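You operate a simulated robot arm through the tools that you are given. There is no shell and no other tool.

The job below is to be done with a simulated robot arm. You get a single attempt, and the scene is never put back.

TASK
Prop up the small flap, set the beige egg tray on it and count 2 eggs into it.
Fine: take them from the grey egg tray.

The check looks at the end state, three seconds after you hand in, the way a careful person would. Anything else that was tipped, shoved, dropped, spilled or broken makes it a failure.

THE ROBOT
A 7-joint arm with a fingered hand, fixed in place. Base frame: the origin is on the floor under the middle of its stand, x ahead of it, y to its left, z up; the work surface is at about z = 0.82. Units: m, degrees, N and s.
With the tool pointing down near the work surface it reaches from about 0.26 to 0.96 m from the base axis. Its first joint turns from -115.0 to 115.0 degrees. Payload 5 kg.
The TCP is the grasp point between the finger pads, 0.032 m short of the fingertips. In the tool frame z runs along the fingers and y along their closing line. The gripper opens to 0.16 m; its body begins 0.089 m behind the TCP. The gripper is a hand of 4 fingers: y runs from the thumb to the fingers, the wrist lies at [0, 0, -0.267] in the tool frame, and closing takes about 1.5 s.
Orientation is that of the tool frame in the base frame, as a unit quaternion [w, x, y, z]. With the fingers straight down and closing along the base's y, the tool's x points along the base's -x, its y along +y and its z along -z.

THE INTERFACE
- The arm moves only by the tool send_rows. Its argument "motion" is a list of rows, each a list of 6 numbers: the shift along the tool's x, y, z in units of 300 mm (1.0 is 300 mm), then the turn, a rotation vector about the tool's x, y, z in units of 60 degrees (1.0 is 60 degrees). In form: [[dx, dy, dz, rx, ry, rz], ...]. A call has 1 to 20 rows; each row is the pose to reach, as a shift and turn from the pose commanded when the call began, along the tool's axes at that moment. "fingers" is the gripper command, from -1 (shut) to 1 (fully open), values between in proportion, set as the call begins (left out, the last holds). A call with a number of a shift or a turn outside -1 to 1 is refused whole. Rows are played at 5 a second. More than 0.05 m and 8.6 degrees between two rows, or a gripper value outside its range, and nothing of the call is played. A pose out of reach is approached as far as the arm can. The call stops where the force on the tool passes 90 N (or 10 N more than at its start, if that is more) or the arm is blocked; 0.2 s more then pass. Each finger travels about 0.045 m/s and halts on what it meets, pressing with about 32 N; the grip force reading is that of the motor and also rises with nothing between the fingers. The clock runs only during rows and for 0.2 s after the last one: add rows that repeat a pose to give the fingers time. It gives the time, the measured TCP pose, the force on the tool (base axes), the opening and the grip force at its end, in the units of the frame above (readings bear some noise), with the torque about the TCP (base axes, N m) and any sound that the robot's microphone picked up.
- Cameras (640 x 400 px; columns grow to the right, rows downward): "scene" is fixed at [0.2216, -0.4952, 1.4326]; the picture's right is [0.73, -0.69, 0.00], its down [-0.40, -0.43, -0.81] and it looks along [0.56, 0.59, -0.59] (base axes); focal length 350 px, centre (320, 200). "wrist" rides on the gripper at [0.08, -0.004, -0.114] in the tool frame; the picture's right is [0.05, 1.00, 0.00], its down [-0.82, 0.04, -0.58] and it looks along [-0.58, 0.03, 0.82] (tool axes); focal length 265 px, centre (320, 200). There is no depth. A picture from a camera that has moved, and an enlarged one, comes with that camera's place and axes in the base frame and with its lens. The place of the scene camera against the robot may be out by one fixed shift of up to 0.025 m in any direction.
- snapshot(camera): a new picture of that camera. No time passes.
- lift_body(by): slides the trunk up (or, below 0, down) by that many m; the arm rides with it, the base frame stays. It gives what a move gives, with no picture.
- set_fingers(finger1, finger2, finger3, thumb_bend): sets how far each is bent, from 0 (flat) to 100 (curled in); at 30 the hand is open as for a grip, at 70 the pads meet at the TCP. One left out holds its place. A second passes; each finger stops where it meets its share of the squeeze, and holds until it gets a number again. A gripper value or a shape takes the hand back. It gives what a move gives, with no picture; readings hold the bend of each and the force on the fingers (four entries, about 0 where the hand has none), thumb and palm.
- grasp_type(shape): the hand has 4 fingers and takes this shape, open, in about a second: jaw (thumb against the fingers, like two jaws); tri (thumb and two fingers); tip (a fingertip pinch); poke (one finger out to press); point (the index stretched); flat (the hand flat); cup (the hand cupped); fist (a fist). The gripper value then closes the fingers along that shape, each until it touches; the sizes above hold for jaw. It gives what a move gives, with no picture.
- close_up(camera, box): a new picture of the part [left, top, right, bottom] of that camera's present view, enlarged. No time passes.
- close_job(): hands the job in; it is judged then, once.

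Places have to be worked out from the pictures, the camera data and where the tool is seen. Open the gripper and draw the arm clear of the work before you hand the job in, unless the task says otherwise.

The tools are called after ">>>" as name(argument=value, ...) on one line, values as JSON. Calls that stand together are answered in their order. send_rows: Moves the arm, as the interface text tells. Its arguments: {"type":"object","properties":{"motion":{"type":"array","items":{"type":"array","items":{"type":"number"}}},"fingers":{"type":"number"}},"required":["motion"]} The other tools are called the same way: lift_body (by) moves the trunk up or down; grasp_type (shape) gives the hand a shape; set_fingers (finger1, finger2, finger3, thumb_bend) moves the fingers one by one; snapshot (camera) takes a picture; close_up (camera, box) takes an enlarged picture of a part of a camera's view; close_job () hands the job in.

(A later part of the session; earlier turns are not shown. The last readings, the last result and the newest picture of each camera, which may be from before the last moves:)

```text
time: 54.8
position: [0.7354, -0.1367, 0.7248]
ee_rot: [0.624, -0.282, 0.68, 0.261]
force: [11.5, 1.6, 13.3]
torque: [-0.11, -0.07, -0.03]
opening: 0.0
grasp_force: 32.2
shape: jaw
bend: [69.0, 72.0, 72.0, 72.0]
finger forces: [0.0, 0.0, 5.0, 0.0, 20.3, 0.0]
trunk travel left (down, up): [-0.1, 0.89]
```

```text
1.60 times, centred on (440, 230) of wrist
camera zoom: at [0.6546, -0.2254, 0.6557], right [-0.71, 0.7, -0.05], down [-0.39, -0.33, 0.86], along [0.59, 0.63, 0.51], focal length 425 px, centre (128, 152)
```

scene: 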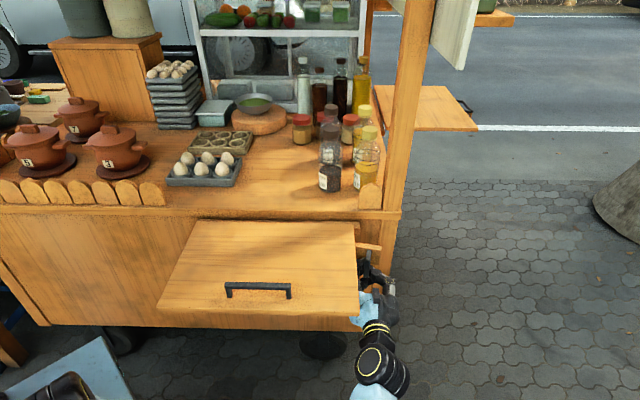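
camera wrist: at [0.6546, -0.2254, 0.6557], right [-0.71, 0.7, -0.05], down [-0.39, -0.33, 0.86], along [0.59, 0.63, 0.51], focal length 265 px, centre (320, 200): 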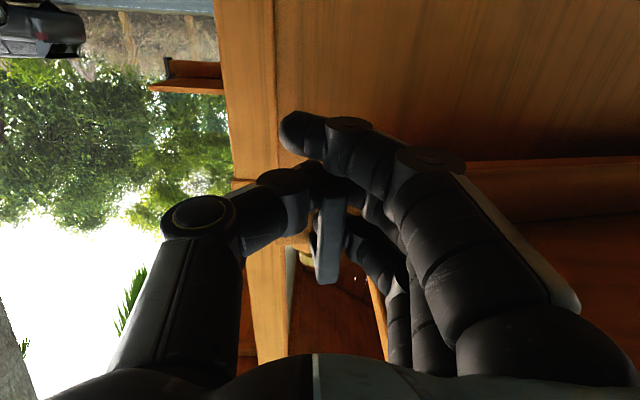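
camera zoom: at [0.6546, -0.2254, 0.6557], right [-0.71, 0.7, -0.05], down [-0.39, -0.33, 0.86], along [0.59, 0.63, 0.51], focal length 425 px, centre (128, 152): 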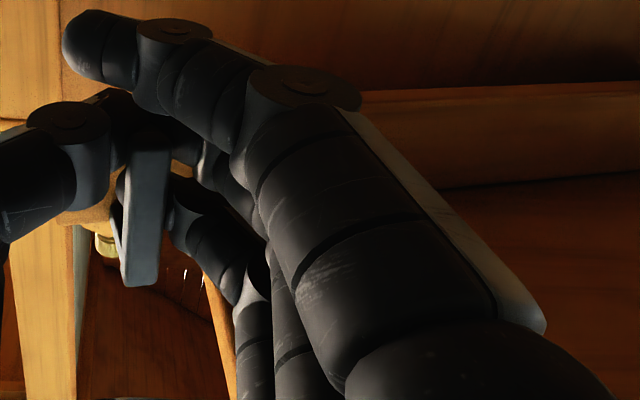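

The prop board is swinging freely out below the flap. I continue pulling along the arc to about 35°.

>>> send_rows(motion=[[0.005, 0.021, -0.057, 0, 0, 0], [0.01, 0.044, -0.112, 0, 0, 0], [0.015, 0.07, -0.167, 0, 0, 0], [0.019, 0.098, -0.22, 0, 0, 0], [0.024, 0.129, -0.272, 0, 0, 0], [0.028, 0.161, -0.323, 0, 0, 0], [0.032, 0.196, -0.372, 0, 0, 0], [0.037, 0.233, -0.42, 0, 0, 0], [0.041, 0.272, -0.466, 0, 0, 0], [0.045, 0.314, -0.51, 0, 0, 0]])

>>> snapshot(camera="wrist")

>>> snapshot(camera="scene")

```text
time: 57.0
position: [0.5752, -0.166, 0.7196]
ee_rot: [0.614, -0.292, 0.679, 0.277]
force: [2.9, -10.4, -1.5]
torque: [0.17, -0.25, 0.19]
opening: 0.0002
grasp_force: 31.9
shape: jaw
bend: [69.0, 73.0, 75.0, 73.0]
finger forces: [0.0, 0.1, 8.1, 0.1, 10.2, 0.0]
trunk travel left (down, up): [-0.1, 0.89]
```

```text
taken
camera wrist: at [0.4969, -0.256, 0.6498], right [-0.74, 0.67, -0.03], down [-0.36, -0.35, 0.87], along [0.57, 0.65, 0.5], focal length 265 px, centre (320, 200)
```

wrist: 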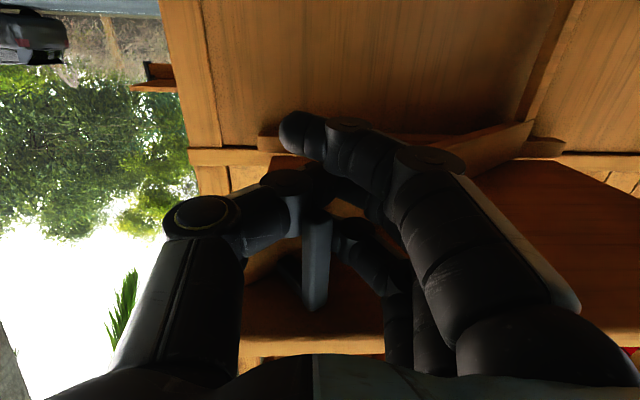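

```text
taken
```

scene: 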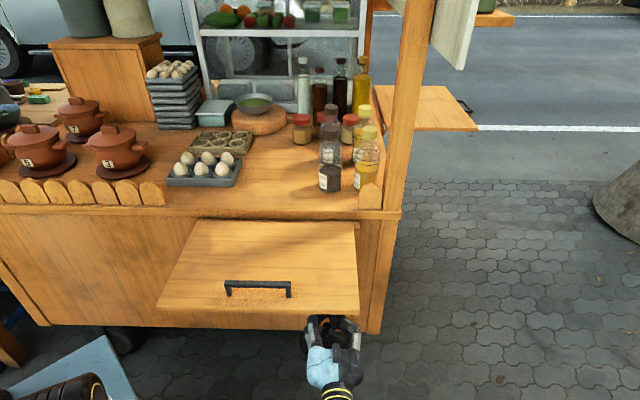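

The prop is at about 35° under the flap's front-right corner. I hold still briefly to see whether the 2 cm lag settles.

>>> send_rows(motion=[[0, 0, 0, 0, 0, 0], [0, 0, 0, 0, 0, 0]])

>>> close_up(camera="wrist", box=[180, 90, 640, 340])

>>> close_up(camera="scene", box=[250, 270, 400, 390])

```text
time: 57.6
position: [0.5752, -0.1662, 0.7186]
ee_rot: [0.614, -0.292, 0.679, 0.276]
force: [2.0, -9.4, 3.2]
torque: [0.17, -0.35, 0.22]
opening: 0.0
grasp_force: 31.9
shape: jaw
bend: [69.0, 73.0, 75.0, 73.0]
finger forces: [0.0, 0.1, 8.9, 0.1, 9.8, 0.0]
trunk travel left (down, up): [-0.1, 0.89]
```

```text
1.39 times, centred on (410, 215) of wrist
camera zoom: at [0.4965, -0.2555, 0.6494], right [-0.74, 0.67, -0.04], down [-0.36, -0.35, 0.87], along [0.57, 0.65, 0.5], focal length 369 px, centre (195, 179)
```

zoom: 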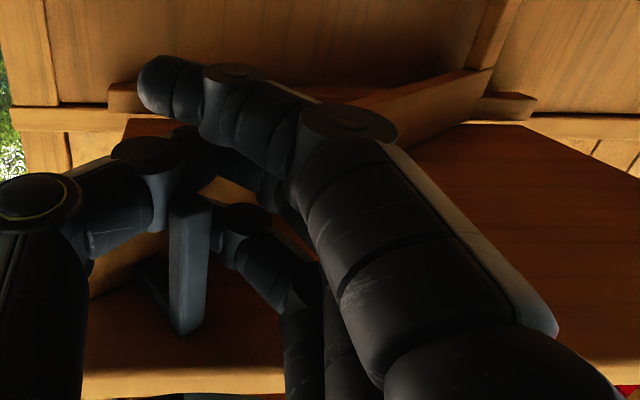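

```text
3.33 times, centred on (325, 330) of scene
camera zoom: at [0.2216, -0.4952, 1.4326], right [0.73, -0.69, 0.0], down [-0.4, -0.43, -0.81], along [0.56, 0.59, -0.59], focal length 1166 px, centre (303, -233)
```

zoom: 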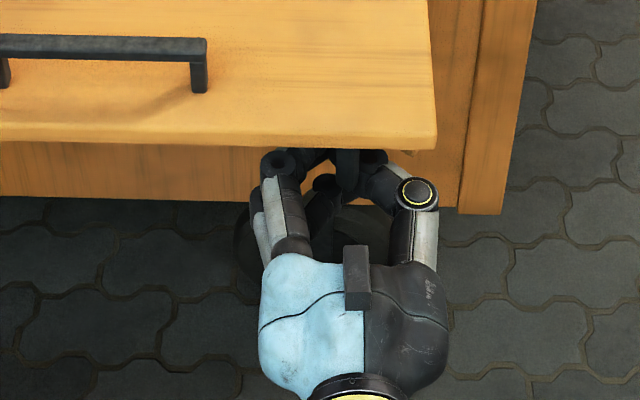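

The lag persists but the handle is free and loads are low. I continue the arc in small steps toward 50°, where the prop end should emerge beyond the flap's front edge.

>>> send_rows(motion=[[0.004, 0.044, -0.042, 0, 0, 0], [0.007, 0.088, -0.083, 0, 0, 0], [0.011, 0.135, -0.121, 0, 0, 0], [0.014, 0.182, -0.158, 0, 0, 0], [0.017, 0.233, -0.192, 0, 0, 0], [0.02, 0.283, -0.225, 0, 0, 0]])

>>> snapshot(camera="wrist")

>>> snapshot(camera="scene")

```text
time: 58.5
position: [0.5211, -0.1391, 0.7125]
ee_rot: [0.543, -0.363, 0.72, 0.234]
force: [-1.3, 0.7, -0.2]
torque: [0.03, 0.01, -0.03]
opening: 0.0001
grasp_force: 31.8
shape: jaw
bend: [69.0, 73.0, 74.0, 73.0]
finger forces: [0.0, 0.0, 0.0, 0.0, 1.4, 0.0]
trunk travel left (down, up): [-0.1, 0.89]
stopped in row 4: the arm was blocked; the commanded pose is now the measured one
```

```text
taken
camera wrist: at [0.4455, -0.2461, 0.6711], right [-0.78, 0.61, -0.11], down [-0.27, -0.18, 0.95], along [0.56, 0.77, 0.3], focal length 265 px, centre (320, 200)
```

wrist: 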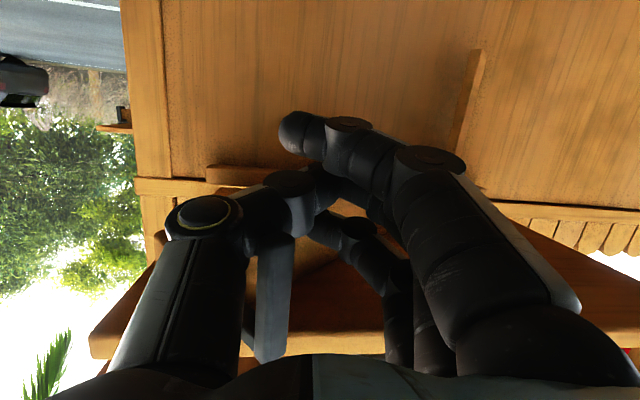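

```text
taken
```

scene: 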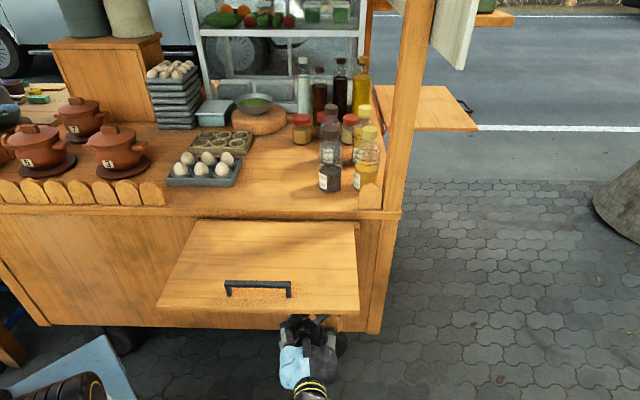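

The wrist reached a joint limit; the prop is at about 40° with its handle now just beyond the flap's front edge, still inside the finger ring. I relax the tilt to about 60° while pulling further along the arc.

>>> send_rows(motion=[[0.007, 0.024, -0.042, 0, 0.06, 0], [0.013, 0.048, -0.084, 0, 0.12, 0], [0.016, 0.1, -0.113, 0, 0.17, 0], [0.018, 0.155, -0.141, 0, 0.208, 0], [0.018, 0.207, -0.166, 0, 0.208, 0], [0.017, 0.259, -0.191, 0, 0.208, 0]])

>>> snapshot(camera="wrist")

>>> snapshot(camera="scene")

```text
time: 59.3
position: [0.4839, -0.1177, 0.697]
ee_rot: [0.461, -0.405, 0.754, 0.233]
force: [-5.9, -47.0, -117.2]
torque: [8.23, 1.66, -0.42]
opening: 0.0
grasp_force: 31.6
shape: jaw
bend: [69.0, 73.0, 74.0, 73.0]
finger forces: [0.1, 0.0, 0.0, 0.0, 133.8, 0.0]
trunk travel left (down, up): [-0.1, 0.89]
stopped in row 4: the force on the tool passed its limit at 108 N (the readings are from after the stop); the commanded pose is now the measured one
```

```text
taken
camera wrist: at [0.4127, -0.2335, 0.6796], right [-0.84, 0.54, -0.07], down [-0.13, -0.07, 0.99], along [0.53, 0.84, 0.13], focal length 265 px, centre (320, 200)
```

wrist: 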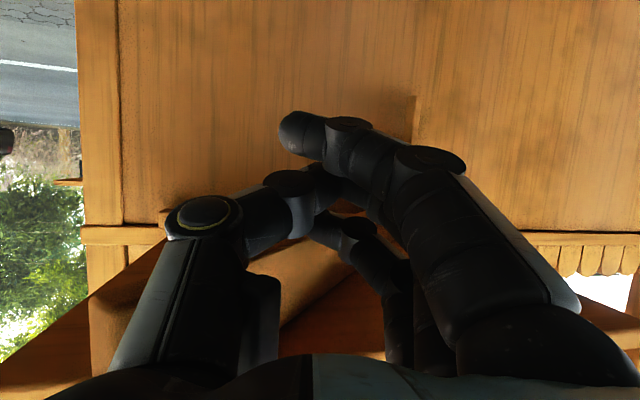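

```text
taken
```

scene: 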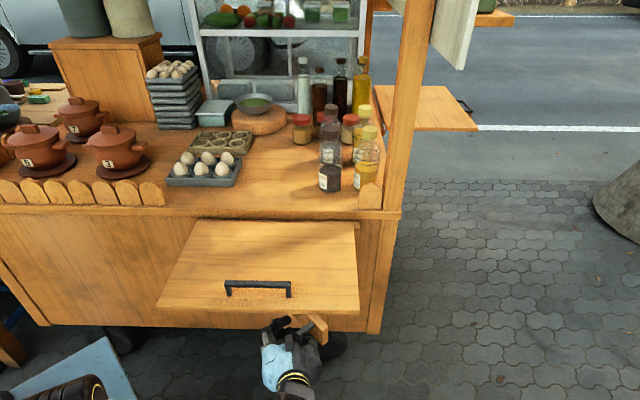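

The prop end has come out past the flap's front edge (about 50°), but the thumb jammed under the prop, so the move stopped. I ease the hand 2 cm down to take the load off.

>>> send_rows(motion=[[0.03, 0, 0.015, 0, 0, 0], [0.06, 0, 0.03, 0, 0, 0]])

>>> close_up(camera="scene", box=[230, 280, 380, 390])

```text
time: 59.9
position: [0.4886, -0.1043, 0.6848]
ee_rot: [0.467, -0.417, 0.742, 0.239]
force: [-0.2, -0.1, -0.1]
torque: [-0.02, 0.01, -0.06]
opening: 0.0001
grasp_force: 32.3
shape: jaw
bend: [69.0, 73.0, 74.0, 74.0]
finger forces: [0.0, 0.0, 0.1, 0.1, 0.2, 0.6]
trunk travel left (down, up): [-0.1, 0.89]
```

```text
3.64 times, centred on (305, 335) of scene
camera zoom: at [0.2216, -0.4952, 1.4326], right [0.73, -0.69, 0.0], down [-0.4, -0.43, -0.81], along [0.56, 0.59, -0.59], focal length 1272 px, centre (374, -291)
```

zoom: 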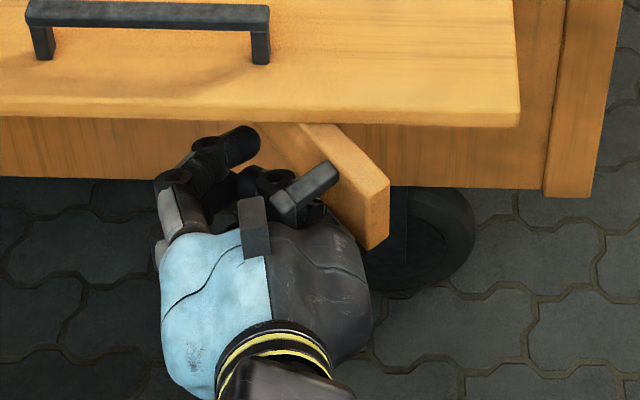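

The prop is now at about 50° with its end and handle sticking out past the flap's front edge, and the load is gone. I lower the hand 6 cm to slide free beneath the handle.

>>> send_rows(motion=[[0.06, 0.002, 0.03, 0, 0, 0], [0.12, 0.005, 0.06, 0, 0, 0], [0.178, 0.007, 0.09, 0, 0, 0]])

>>> snapshot(camera="wrist")

>>> close_up(camera="scene", box=[230, 280, 380, 390])

```text
time: 60.9
position: [0.4943, -0.077, 0.626]
ee_rot: [0.465, -0.436, 0.727, 0.256]
force: [0.6, -0.8, -0.2]
torque: [-0.02, 0.02, 0.02]
opening: 0.0
grasp_force: 32.3
shape: jaw
bend: [69.0, 73.0, 74.0, 74.0]
finger forces: [0.1, 0.0, 0.0, 0.0, 0.1, 0.1]
trunk travel left (down, up): [-0.1, 0.89]
stopped in row 3: the arm was blocked; the commanded pose is now the measured one
```

```text
taken
camera wrist: at [0.4326, -0.1972, 0.6049], right [-0.88, 0.47, -0.08], down [-0.14, -0.11, 0.98], along [0.45, 0.88, 0.16], focal length 265 px, centre (320, 200)
```

wrist: 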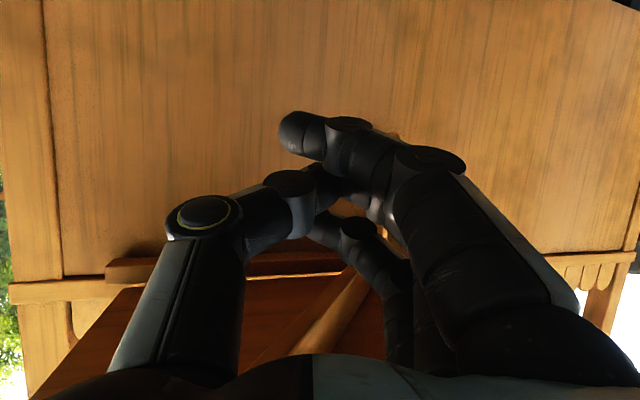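

```text
3.64 times, centred on (305, 335) of scene
camera zoom: at [0.2216, -0.4952, 1.4326], right [0.73, -0.69, 0.0], down [-0.4, -0.43, -0.81], along [0.56, 0.59, -0.59], focal length 1272 px, centre (374, -291)
```

zoom: 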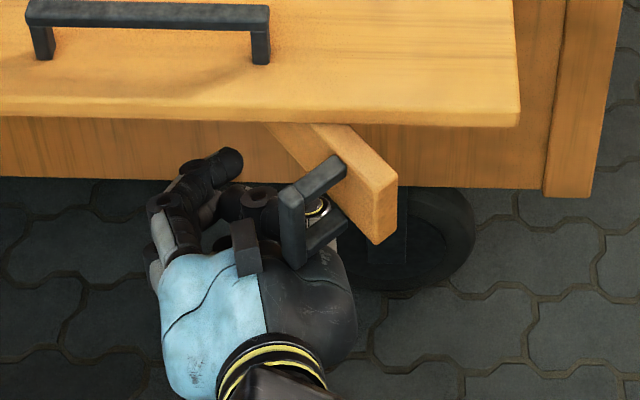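

The hand is free below the handle. I draw it back away from the cart and slightly down, easing the tilt.

>>> send_rows(motion=[[0.045, 0.022, -0.064, 0, 0.067, 0], [0.09, 0.044, -0.128, 0, 0.133, 0], [0.135, 0.067, -0.191, 0, 0.2, 0], [0.18, 0.089, -0.255, 0, 0.267, 0], [0.225, 0.111, -0.319, 0, 0.333, 0]])

>>> snapshot(camera="wrist")

>>> snapshot(camera="scene")

```text
time: 62.3
position: [0.4179, -0.1337, 0.6142]
ee_rot: [0.314, -0.508, 0.781, 0.183]
force: [1.1, -0.3, -0.1]
torque: [0.0, 0.02, 0.02]
opening: 0.0002
grasp_force: 32.2
shape: jaw
bend: [69.0, 73.0, 74.0, 74.0]
finger forces: [0.0, 0.0, 0.1, 0.1, 0.0, 0.0]
trunk travel left (down, up): [-0.1, 0.89]
stopped in row 5: the arm was blocked; the commanded pose is now the measured one
```

```text
taken
camera wrist: at [0.3661, -0.2574, 0.6423], right [-0.92, 0.38, -0.07], down [0.02, 0.22, 0.97], along [0.39, 0.9, -0.21], focal length 265 px, centre (320, 200)
```

wrist: 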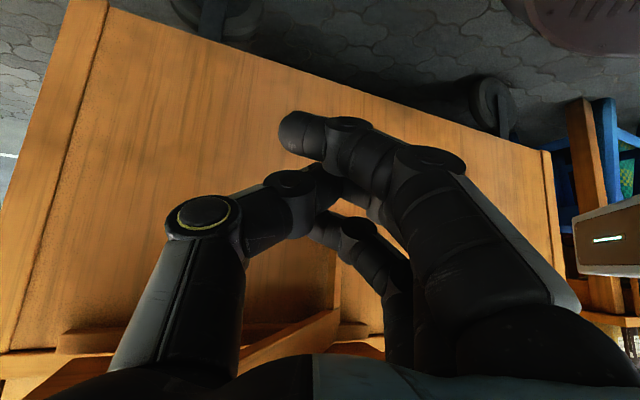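

```text
taken
```

scene: 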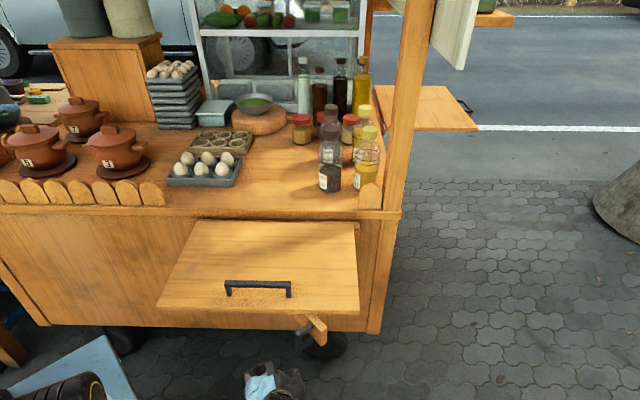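

The hand is clear and the prop end rests at about 50° beyond the flap edge. I move right and away into roomier space for the arm.

>>> send_rows(motion=[[0.072, -0.095, -0.062, 0, 0, 0], [0.144, -0.19, -0.123, 0, 0, 0], [0.216, -0.286, -0.185, 0, 0, 0], [0.287, -0.381, -0.247, 0, 0, 0], [0.359, -0.476, -0.308, 0, 0, 0], [0.431, -0.571, -0.37, 0, 0, 0]])

>>> snapshot(camera="wrist")

>>> close_up(camera="scene", box=[140, 210, 400, 380])

```text
time: 63.9
position: [0.5127, -0.3492, 0.6097]
ee_rot: [0.321, -0.514, 0.772, 0.193]
force: [-0.5, 0.6, -1.0]
torque: [0.02, -0.03, 0.01]
opening: 0.0
grasp_force: 32.0
shape: jaw
bend: [69.0, 73.0, 74.0, 74.0]
finger forces: [0.0, 0.0, 0.1, 0.0, 0.0, 0.0]
trunk travel left (down, up): [-0.1, 0.89]
stopped in row 6: the arm was blocked; the commanded pose is now the measured one
```

```text
taken
camera wrist: at [0.4635, -0.4741, 0.6346], right [-0.93, 0.36, -0.07], down [0.0, 0.2, 0.98], along [0.37, 0.91, -0.19], focal length 265 px, centre (320, 200)
```

wrist: 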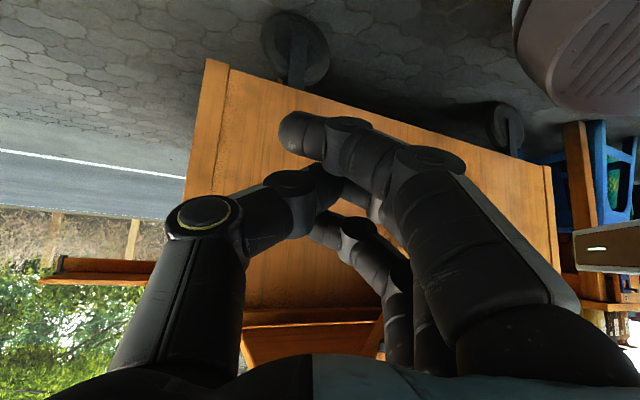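

```text
2.35 times, centred on (270, 295) of scene
camera zoom: at [0.2216, -0.4952, 1.4326], right [0.73, -0.69, 0.0], down [-0.4, -0.43, -0.81], along [0.56, 0.59, -0.59], focal length 823 px, centre (438, -24)
```

zoom: 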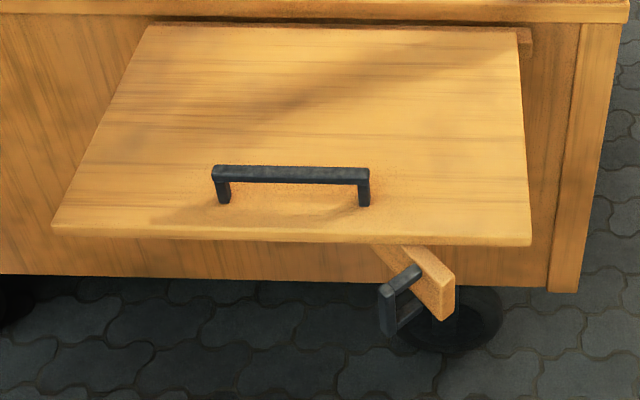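

A clear picture: flap level, prop end and handle out past its front edge. I raise the trunk by 0.5 m with the hand in free space, to get back to comfortable arm postures for pushing the prop the rest of the way from above.

>>> lift_body(by=0.5)

>>> snapshot(camera="scene")

>>> snapshot(camera="wrist")

```text
refused: 0.5 is not a number from -0.4 to 0.4
```

```text
taken
```

scene: 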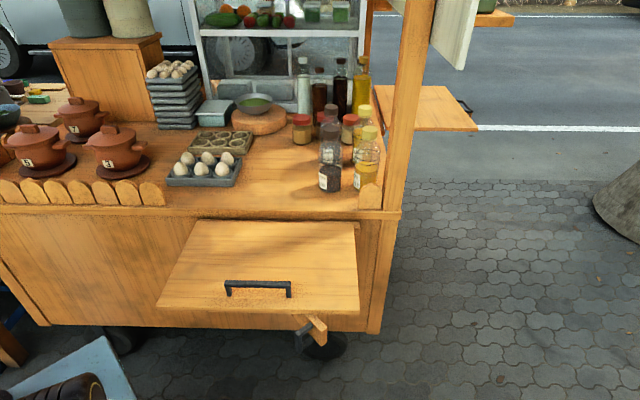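

```text
taken
camera wrist: at [0.4635, -0.4741, 0.6346], right [-0.93, 0.36, -0.07], down [0.0, 0.2, 0.98], along [0.37, 0.91, -0.19], focal length 265 px, centre (320, 200)
```

wrist: 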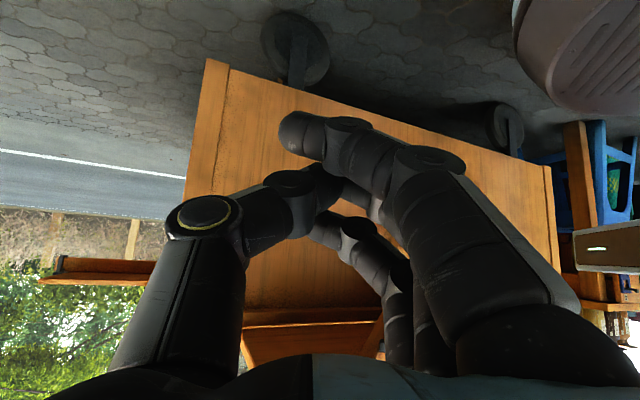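

The trunk moves at most 0.4 m per call, so I raise it by 0.4.

>>> lift_body(by=0.4)

>>> snapshot(camera="scene")

>>> snapshot(camera="wrist")

```text
time: 67.8
position: [0.506, -0.351, 1.0169]
ee_rot: [0.325, -0.515, 0.771, 0.188]
force: [-0.2, 0.3, -0.2]
torque: [0.0, 0.01, 0.0]
opening: 0.0
grasp_force: 31.6
shape: jaw
bend: [69.0, 73.0, 74.0, 74.0]
finger forces: [0.1, 0.1, 0.0, 0.0, 0.0, 0.0]
trunk travel left (down, up): [-0.5, 0.49]
```

```text
taken
```

scene: 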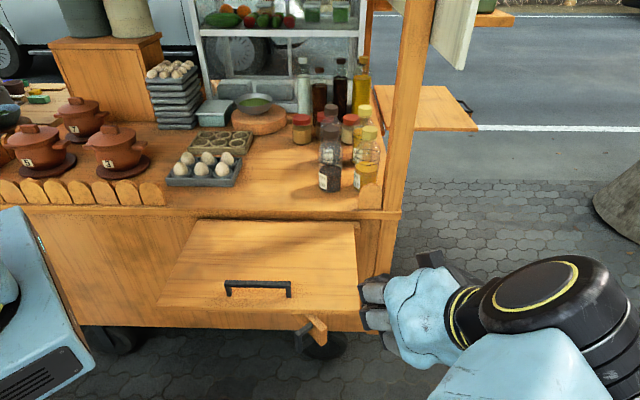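

```text
taken
camera wrist: at [0.4557, -0.4756, 1.0431], right [-0.93, 0.36, -0.08], down [0.0, 0.21, 0.98], along [0.37, 0.91, -0.19], focal length 265 px, centre (320, 200)
```

wrist: 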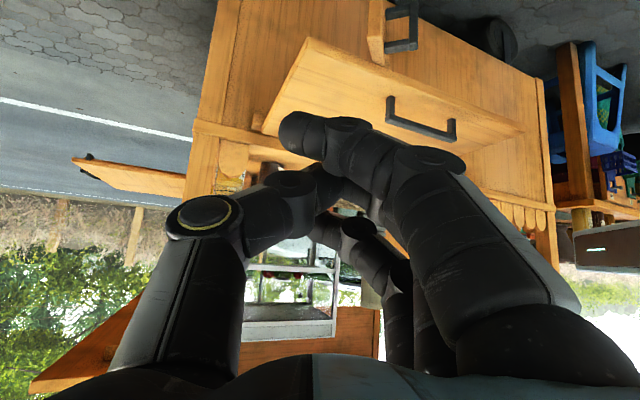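

Arm posture is relaxed again. I point the closed hand mostly downward (20° tilt), squared to the cart, and place it in front-right of the flap, ready to push the prop end to the left from in front of the flap's edge.

>>> send_rows(motion=[[0.004, -0.009, 0.059, 0.031, 0.081, 0.066], [0.007, -0.018, 0.119, 0.062, 0.162, 0.131], [0.011, -0.027, 0.178, 0.093, 0.242, 0.197], [0.014, -0.036, 0.238, 0.124, 0.323, 0.262], [0.018, -0.045, 0.297, 0.155, 0.404, 0.328]])

>>> snapshot(camera="wrist")

>>> snapshot(camera="scene")

```text
time: 69.0
position: [0.5449, -0.3042, 0.9487]
ee_rot: [0.159, -0.374, 0.911, 0.065]
force: [0.1, 0.2, 0.1]
torque: [0.0, 0.03, 0.01]
opening: 0.0001
grasp_force: 32.0
shape: jaw
bend: [69.0, 72.0, 74.0, 74.0]
finger forces: [0.0, 0.0, 0.1, 0.0, 0.1, 0.0]
trunk travel left (down, up): [-0.5, 0.49]
```

```text
taken
camera wrist: at [0.4671, -0.3861, 1.0288], right [-0.74, 0.68, -0.02], down [0.38, 0.43, 0.82], along [0.56, 0.6, -0.57], focal length 265 px, centre (320, 200)
```

wrist: 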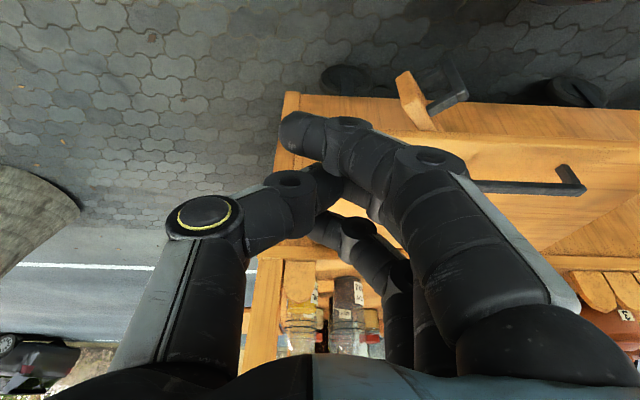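

```text
taken
```

scene: 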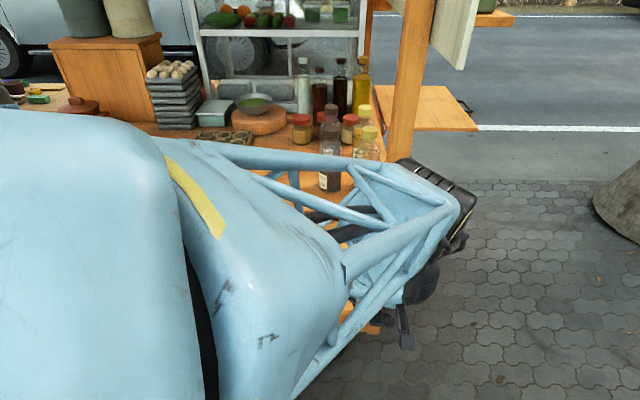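

I zoom on the prop end in the wrist view to fix its position before pushing.

>>> close_up(camera="wrist", box=[360, 40, 600, 200])

```text
2.50 times, centred on (480, 120) of wrist
camera zoom: at [0.4671, -0.3861, 1.0288], right [-0.74, 0.68, -0.02], down [0.38, 0.43, 0.82], along [0.56, 0.6, -0.57], focal length 664 px, centre (-80, 400)
```

zoom: 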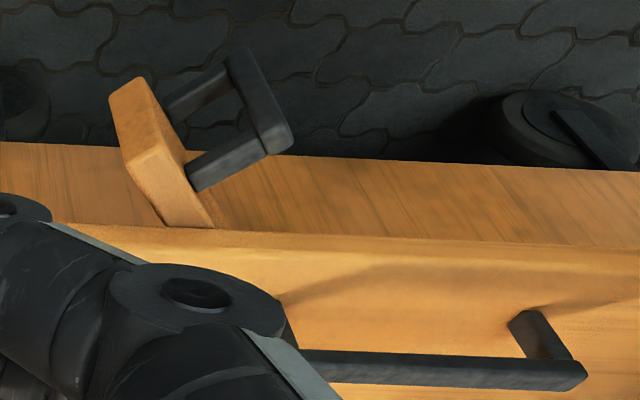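

The prop's end corner is at about s 0.511, n 0.229, roughly 48° out. I lower the closed hand to board height just right of that corner, staying clear in front of the flap edge (n≈0.258).

>>> send_rows(motion=[[0.025, -0.017, 0.112, 0, 0, 0], [0.049, -0.033, 0.223, 0, 0, 0], [0.074, -0.05, 0.335, 0, 0, 0], [0.099, -0.067, 0.447, 0, 0, 0], [0.123, -0.083, 0.558, 0, 0, 0], [0.148, -0.1, 0.67, 0, 0, 0]])

>>> snapshot(camera="wrist")

```text
time: 70.4
position: [0.5827, -0.3093, 0.7453]
ee_rot: [0.16, -0.374, 0.911, 0.065]
force: [-0.1, 0.2, -0.6]
torque: [-0.02, -0.01, 0.02]
opening: 0.0
grasp_force: 32.2
shape: jaw
bend: [69.0, 72.0, 74.0, 74.0]
finger forces: [0.0, 0.1, 0.0, 0.1, 0.1, 0.0]
trunk travel left (down, up): [-0.5, 0.49]
```

```text
taken
camera wrist: at [0.5061, -0.3911, 0.8246], right [-0.74, 0.68, -0.02], down [0.38, 0.43, 0.82], along [0.56, 0.6, -0.57], focal length 265 px, centre (320, 200)
```

wrist: 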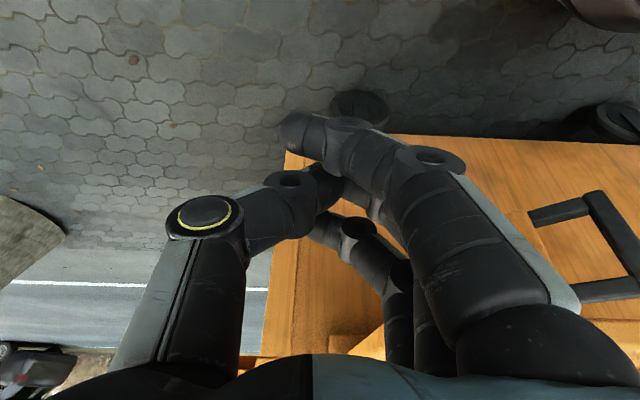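

The hand is positioned right of the prop end. I push it leftward 15 cm along the cart, watching the force.

>>> send_rows(motion=[[0, 0.07, 0, 0, 0, 0], [0, 0.14, 0, 0, 0, 0], [0, 0.21, 0, 0, 0, 0], [0, 0.28, 0, 0, 0, 0], [0, 0.35, 0, 0, 0, 0], [0, 0.425, 0, 0, 0, 0], [0, 0.5, 0, 0, 0, 0]])

>>> snapshot(camera="wrist")

>>> snapshot(camera="scene")

```text
time: 71.7
position: [0.5049, -0.2504, 0.7446]
ee_rot: [0.156, -0.368, 0.915, 0.055]
force: [-7.5, -72.4, 5.7]
torque: [3.23, -0.16, 0.94]
opening: 0.0002
grasp_force: 31.2
shape: jaw
bend: [69.0, 72.0, 73.0, 74.0]
finger forces: [0.0, 0.0, 73.2, 0.0, 0.1, 0.0]
trunk travel left (down, up): [-0.5, 0.49]
stopped in row 6: the force on the tool passed its limit at 97 N (the readings are from after the stop); the commanded pose is now the measured one
```

```text
taken
camera wrist: at [0.4274, -0.3287, 0.8256], right [-0.73, 0.69, -0.03], down [0.38, 0.44, 0.81], along [0.57, 0.58, -0.58], focal length 265 px, centre (320, 200)
```

wrist: 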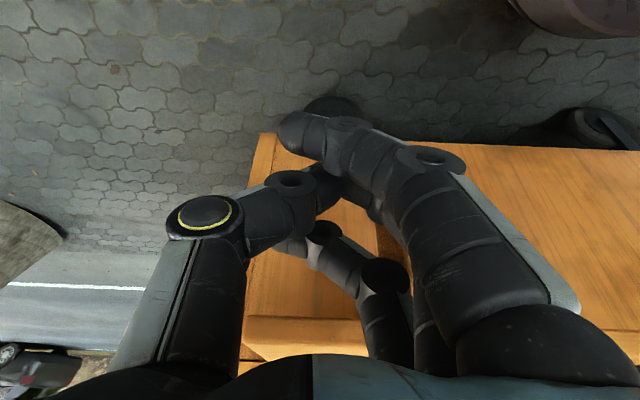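

```text
taken
```

scene: 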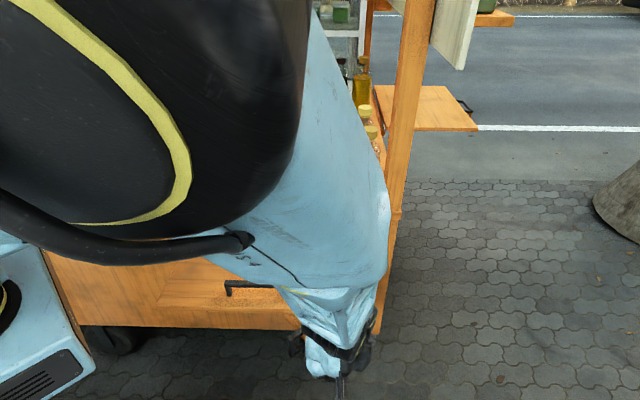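

The push hit the board's end face instead of its side (force along the board), because it sticks out only 3 cm. I back off to the right; a single stretched finger reaching a little under the flap edge will be better for pushing on its side face.

>>> send_rows(motion=[[0, -0.06, 0, 0, 0, 0], [0, -0.13, 0, 0, 0, 0], [0.03, -0.2, -0.03, 0, 0, 0], [0.06, -0.25, -0.08, 0, 0, 0]])

>>> grasp_type(shape="point")

>>> snapshot(camera="wrist")

>>> snapshot(camera="scene")

```text
time: 72.7
position: [0.5415, -0.3096, 0.7629]
ee_rot: [0.157, -0.372, 0.913, 0.059]
force: [0.5, 0.0, 0.2]
torque: [-0.03, 0.05, 0.01]
opening: 0.0
grasp_force: 32.1
shape: jaw
bend: [69.0, 72.0, 74.0, 74.0]
finger forces: [0.1, 0.0, 0.0, 0.0, 0.0, 0.0]
trunk travel left (down, up): [-0.5, 0.49]
```

```text
time: 73.6
position: [0.5406, -0.3098, 0.763]
ee_rot: [0.157, -0.372, 0.913, 0.059]
force: [0.4, 0.9, 0.4]
torque: [0.0, 0.01, -0.03]
opening: 0.1522
grasp_force: 0.1
shape: point
bend: [30.0, 76.0, 100.0, 46.0]
finger forces: [0.0, 0.0, 0.1, 0.0, 0.0, 0.0]
trunk travel left (down, up): [-0.5, 0.49]
```

```text
taken
camera wrist: at [0.4639, -0.3897, 0.8436], right [-0.73, 0.68, -0.03], down [0.38, 0.44, 0.81], along [0.57, 0.59, -0.58], focal length 265 px, centre (320, 200)
```

wrist: 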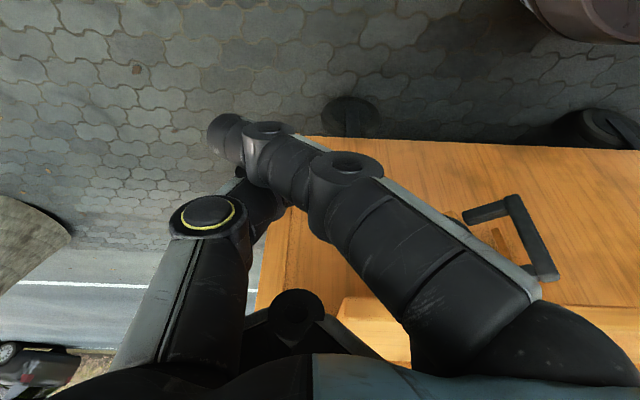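

```text
taken
```

scene: 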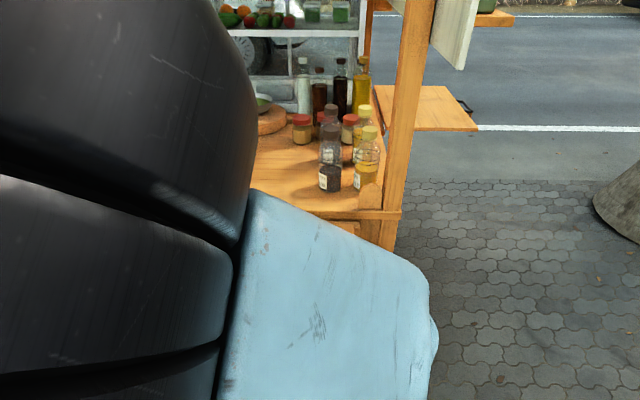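

The shape is still settling; I let a second pass and look again.

>>> send_rows(motion=[[0, 0, 0, 0, 0, 0], [0, 0, 0, 0, 0, 0], [0, 0, 0, 0, 0, 0], [0, 0, 0, 0, 0, 0], [0, 0, 0, 0, 0, 0]])

>>> snapshot(camera="wrist")

```text
time: 74.8
position: [0.5406, -0.3098, 0.7628]
ee_rot: [0.157, -0.372, 0.913, 0.06]
force: [0.2, 0.1, -0.5]
torque: [0.01, -0.03, -0.01]
opening: 0.1524
grasp_force: 0.0
shape: point
bend: [30.0, 100.0, 100.0, 54.0]
finger forces: [0.0, 0.0, 0.1, 0.1, 0.1, 0.1]
trunk travel left (down, up): [-0.5, 0.49]
```

```text
taken
camera wrist: at [0.4639, -0.3898, 0.8437], right [-0.73, 0.68, -0.03], down [0.38, 0.44, 0.81], along [0.57, 0.59, -0.58], focal length 265 px, centre (320, 200)
```

wrist: 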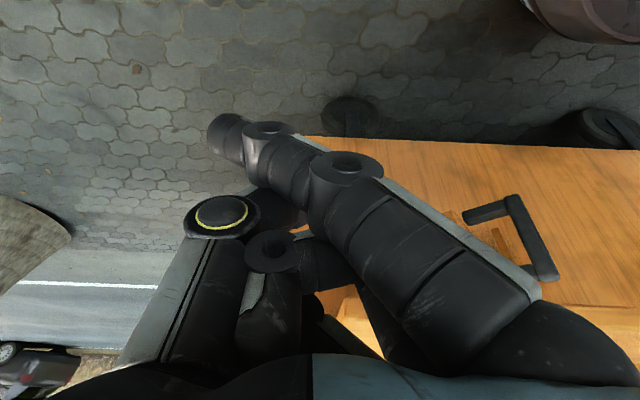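

The index (on the cart side of the hand) is stretched, the others curled. I tilt the hand to 45° and shift 3 cm right, so the index can reach under the flap's front edge beside the prop's right face.

>>> send_rows(motion=[[0, -0.025, 0, 0, -0.104, 0], [0, -0.05, 0, 0, -0.208, 0], [0, -0.075, 0, 0, -0.313, 0], [0, -0.1, 0, 0, -0.417, 0]])

>>> snapshot(camera="wrist")

>>> snapshot(camera="scene")

```text
time: 75.8
position: [0.5611, -0.332, 0.7632]
ee_rot: [0.353, -0.351, 0.856, 0.139]
force: [0.3, 0.4, 0.5]
torque: [0.0, 0.05, 0.0]
opening: 0.1522
grasp_force: 0.1
shape: point
bend: [30.0, 100.0, 99.0, 54.0]
finger forces: [0.0, 0.0, 0.1, 0.1, 0.0, 0.1]
trunk travel left (down, up): [-0.5, 0.49]
```

```text
taken
camera wrist: at [0.4676, -0.4288, 0.7874], right [-0.72, 0.69, -0.05], down [0.09, 0.16, 0.98], along [0.69, 0.71, -0.18], focal length 265 px, centre (320, 200)
```

wrist: 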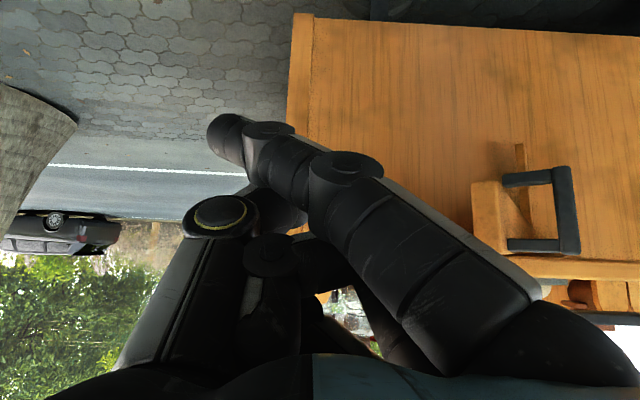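

```text
taken
```

scene: 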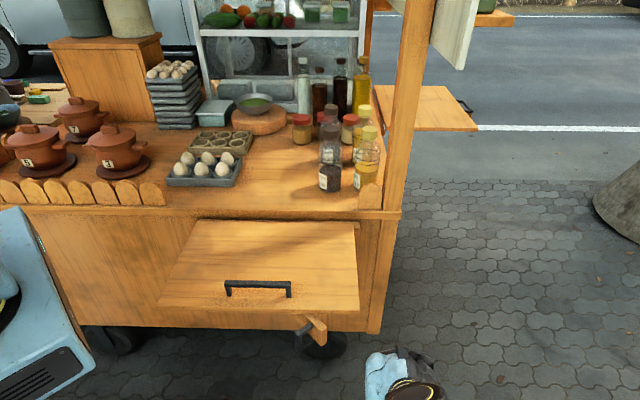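

I lower slightly and move the index in under the flap's front edge, still to the right of the prop.

>>> send_rows(motion=[[0.068, 0, 0.068, 0, 0, 0], [0.022, 0, 0.115, 0, 0, 0], [-0.025, 0, 0.162, 0, 0, 0], [-0.071, 0, 0.208, 0, 0, 0], [-0.118, 0, 0.255, 0, 0, 0]])

>>> close_up(camera="scene", box=[260, 270, 420, 380])

>>> snapshot(camera="wrist")

```text
time: 77.0
position: [0.6168, -0.2767, 0.7306]
ee_rot: [0.352, -0.35, 0.857, 0.139]
force: [0.4, 0.4, -0.2]
torque: [-0.02, 0.02, -0.01]
opening: 0.1526
grasp_force: 0.1
shape: point
bend: [30.0, 100.0, 99.0, 54.0]
finger forces: [0.0, 0.0, 0.1, 0.1, 0.0, 0.1]
trunk travel left (down, up): [-0.5, 0.49]
```

```text
3.64 times, centred on (340, 325) of scene
camera zoom: at [0.2216, -0.4952, 1.4326], right [0.73, -0.69, 0.0], down [-0.4, -0.43, -0.81], along [0.56, 0.59, -0.59], focal length 1272 px, centre (247, -254)
```

zoom: 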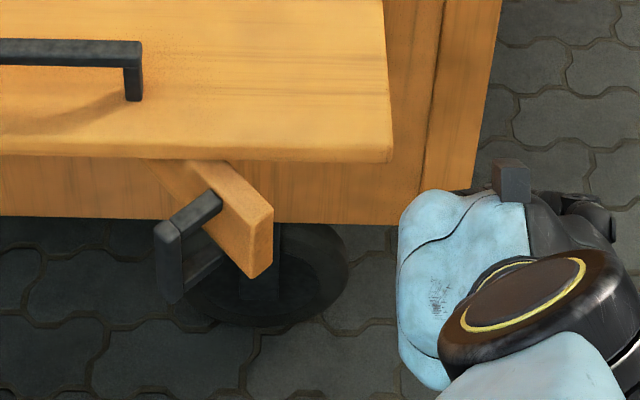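

```text
taken
camera wrist: at [0.5238, -0.3736, 0.7567], right [-0.72, 0.69, -0.04], down [0.09, 0.16, 0.98], along [0.69, 0.71, -0.18], focal length 265 px, centre (320, 200)
```

wrist: 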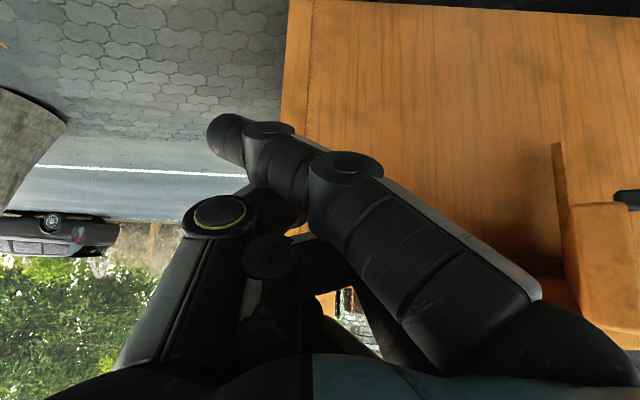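

I can't clearly see where the stretched index is, so I zoom on the hand from the scene camera and the wrist.

>>> close_up(camera="scene", box=[340, 300, 440, 370])

>>> close_up(camera="wrist", box=[180, 90, 500, 300])

```text
5.71 times, centred on (390, 335) of scene
camera zoom: at [0.2216, -0.4952, 1.4326], right [0.73, -0.69, 0.0], down [-0.4, -0.43, -0.81], along [0.56, 0.59, -0.59], focal length 1998 px, centre (-80, -571)
```

zoom: 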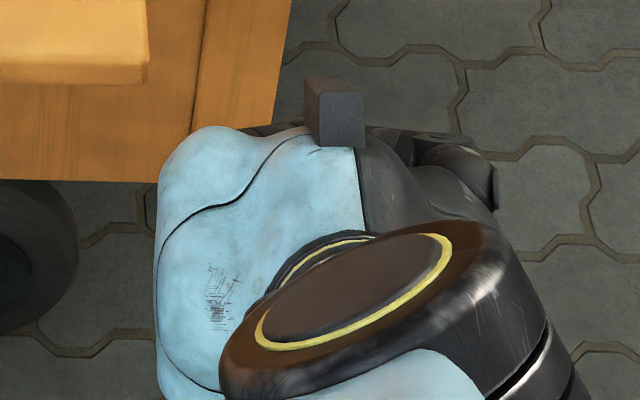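

```text
1.90 times, centred on (340, 195) of wrist
camera zoom: at [0.5238, -0.3736, 0.7567], right [-0.72, 0.69, -0.04], down [0.09, 0.16, 0.98], along [0.69, 0.71, -0.18], focal length 506 px, centre (282, 210)
```

zoom: 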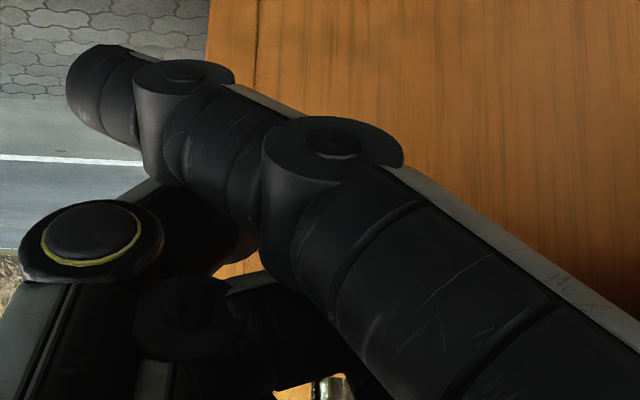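

The picture doesn't match an index stretched straight ahead. I back off 6 cm and command the fingers individually to learn which is which.

>>> send_rows(motion=[[0.05, 0, -0.05, 0, 0, 0], [0.1, 0, -0.1, 0, 0, 0], [0.141, 0, -0.141, 0, 0, 0]])

>>> set_fingers(finger1=30, finger2=100, finger3=100, thumb_bend=100)

>>> snapshot(camera="wrist")

>>> close_up(camera="scene", box=[340, 300, 460, 390])

```text
time: 77.8
position: [0.5745, -0.3187, 0.7335]
ee_rot: [0.351, -0.351, 0.857, 0.138]
force: [-0.4, 0.4, 0.2]
torque: [0.0, 0.02, 0.03]
opening: 0.1523
grasp_force: 0.0
shape: point
bend: [30.0, 100.0, 99.0, 54.0]
finger forces: [0.1, 0.1, 0.0, 0.1, 0.1, 0.0]
trunk travel left (down, up): [-0.5, 0.49]
```

```text
time: 78.8
position: [0.5745, -0.3173, 0.7337]
ee_rot: [0.352, -0.349, 0.857, 0.138]
force: [-0.3, 0.4, 0.5]
torque: [-0.01, -0.03, -0.01]
opening: 0.0665
grasp_force: 0.2
shape: fingers
bend: [30.0, 100.0, 100.0, 92.0]
finger forces: [0.0, 0.0, 0.0, 0.0, 0.0, 0.0]
trunk travel left (down, up): [-0.5, 0.49]
```

```text
taken
camera wrist: at [0.4811, -0.4156, 0.7583], right [-0.72, 0.69, -0.05], down [0.09, 0.16, 0.98], along [0.69, 0.71, -0.18], focal length 265 px, centre (320, 200)
```

wrist: 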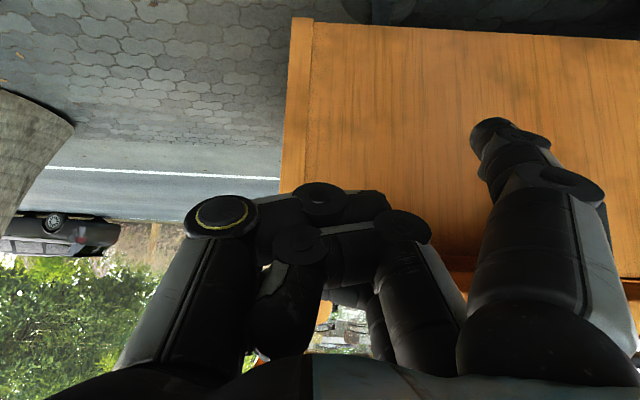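

```text
4.44 times, centred on (400, 345) of scene
camera zoom: at [0.2216, -0.4952, 1.4326], right [0.73, -0.69, 0.0], down [-0.4, -0.43, -0.81], along [0.56, 0.59, -0.59], focal length 1554 px, centre (-36, -444)
```

zoom: 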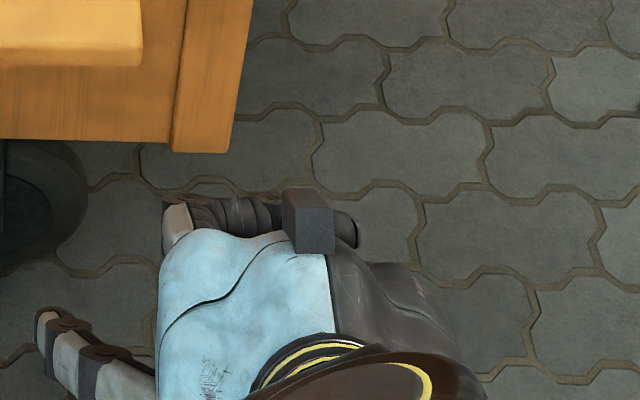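

Now it is clear: finger1 is on the camera side, finger3 on the cart side. I stretch finger3 instead and curl the rest.

>>> set_fingers(finger1=100, finger2=100, finger3=30, thumb_bend=100)

>>> send_rows(motion=[[0, 0, 0, 0, 0, 0], [0, 0, 0, 0, 0, 0], [0, 0, 0, 0, 0, 0], [0, 0, 0, 0, 0, 0]])

>>> snapshot(camera="wrist")

>>> close_up(camera="scene", box=[280, 280, 460, 390])

```text
time: 79.8
position: [0.5753, -0.318, 0.7329]
ee_rot: [0.352, -0.35, 0.857, 0.138]
force: [-0.4, -0.1, 0.2]
torque: [-0.03, -0.01, 0.02]
opening: 0.0468
grasp_force: 0.1
shape: fingers
bend: [100.0, 100.0, 30.0, 91.0]
finger forces: [0.1, 0.0, 0.0, 0.0, 0.1, 0.0]
trunk travel left (down, up): [-0.5, 0.49]
```

```text
time: 80.8
position: [0.5755, -0.3182, 0.7344]
ee_rot: [0.351, -0.35, 0.857, 0.139]
force: [0.3, 0.2, 0.2]
torque: [0.03, -0.01, 0.0]
opening: 0.0469
grasp_force: 0.0
shape: fingers
bend: [100.0, 100.0, 30.0, 91.0]
finger forces: [0.1, 0.0, 0.0, 0.1, 0.0, 0.1]
trunk travel left (down, up): [-0.5, 0.49]
```

```text
taken
camera wrist: at [0.4812, -0.4156, 0.7583], right [-0.72, 0.69, -0.05], down [0.09, 0.16, 0.98], along [0.69, 0.71, -0.18], focal length 265 px, centre (320, 200)
```

wrist: 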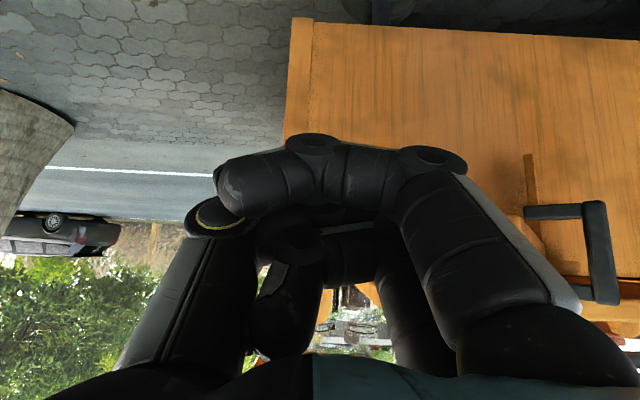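

```text
3.56 times, centred on (370, 335) of scene
camera zoom: at [0.2216, -0.4952, 1.4326], right [0.73, -0.69, 0.0], down [-0.4, -0.43, -0.81], along [0.56, 0.59, -0.59], focal length 1243 px, centre (142, -280)
```

zoom: 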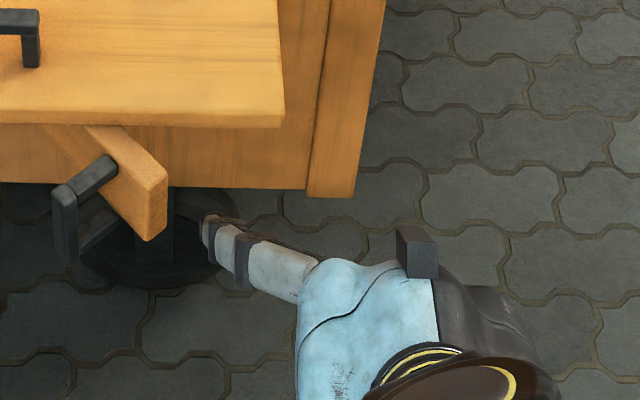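

Finger3 is now stretched out to the left-front as wanted (tip at about s 0.54). I move it in under the flap edge beside the prop and push left, watching the force.

>>> send_rows(motion=[[-0.044, 0, 0.049, 0, 0, 0], [-0.088, 0, 0.097, 0, 0, 0], [-0.132, 0, 0.146, 0, 0, 0], [-0.132, 0.075, 0.146, 0, 0, 0], [-0.132, 0.15, 0.146, 0, 0, 0], [-0.132, 0.225, 0.146, 0, 0, 0], [-0.132, 0.3, 0.146, 0, 0, 0], [-0.132, 0.375, 0.146, 0, 0, 0]])

>>> snapshot(camera="wrist")

>>> close_up(camera="scene", box=[220, 260, 420, 390])

```text
time: 82.6
position: [0.5391, -0.1959, 0.7281]
ee_rot: [0.352, -0.35, 0.857, 0.138]
force: [0.1, -0.4, 0.0]
torque: [0.02, 0.0, 0.0]
opening: 0.0468
grasp_force: 0.1
shape: fingers
bend: [100.0, 100.0, 30.0, 91.0]
finger forces: [0.0, 0.1, 0.1, 0.0, 0.0, 0.0]
trunk travel left (down, up): [-0.5, 0.49]
```

```text
taken
camera wrist: at [0.4458, -0.2931, 0.7533], right [-0.72, 0.69, -0.05], down [0.09, 0.16, 0.98], along [0.69, 0.71, -0.18], focal length 265 px, centre (320, 200)
```

wrist: 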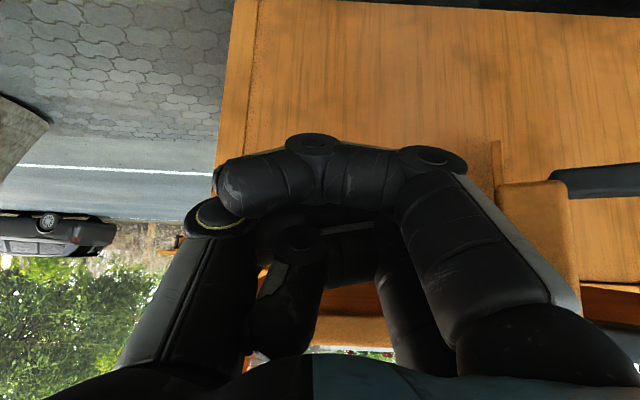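

```text
3.08 times, centred on (320, 325) of scene
camera zoom: at [0.2216, -0.4952, 1.4326], right [0.73, -0.69, 0.0], down [-0.4, -0.43, -0.81], along [0.56, 0.59, -0.59], focal length 1076 px, centre (320, -185)
```

zoom: 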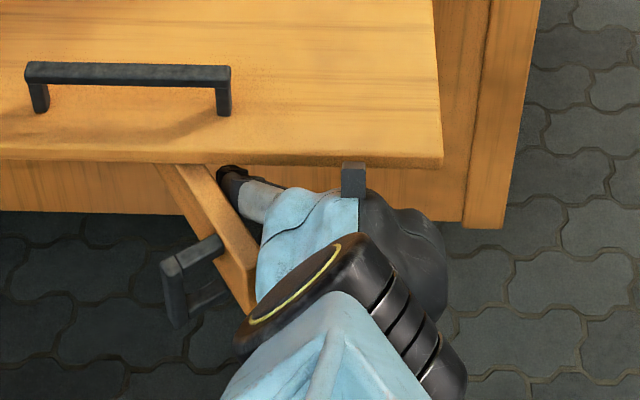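

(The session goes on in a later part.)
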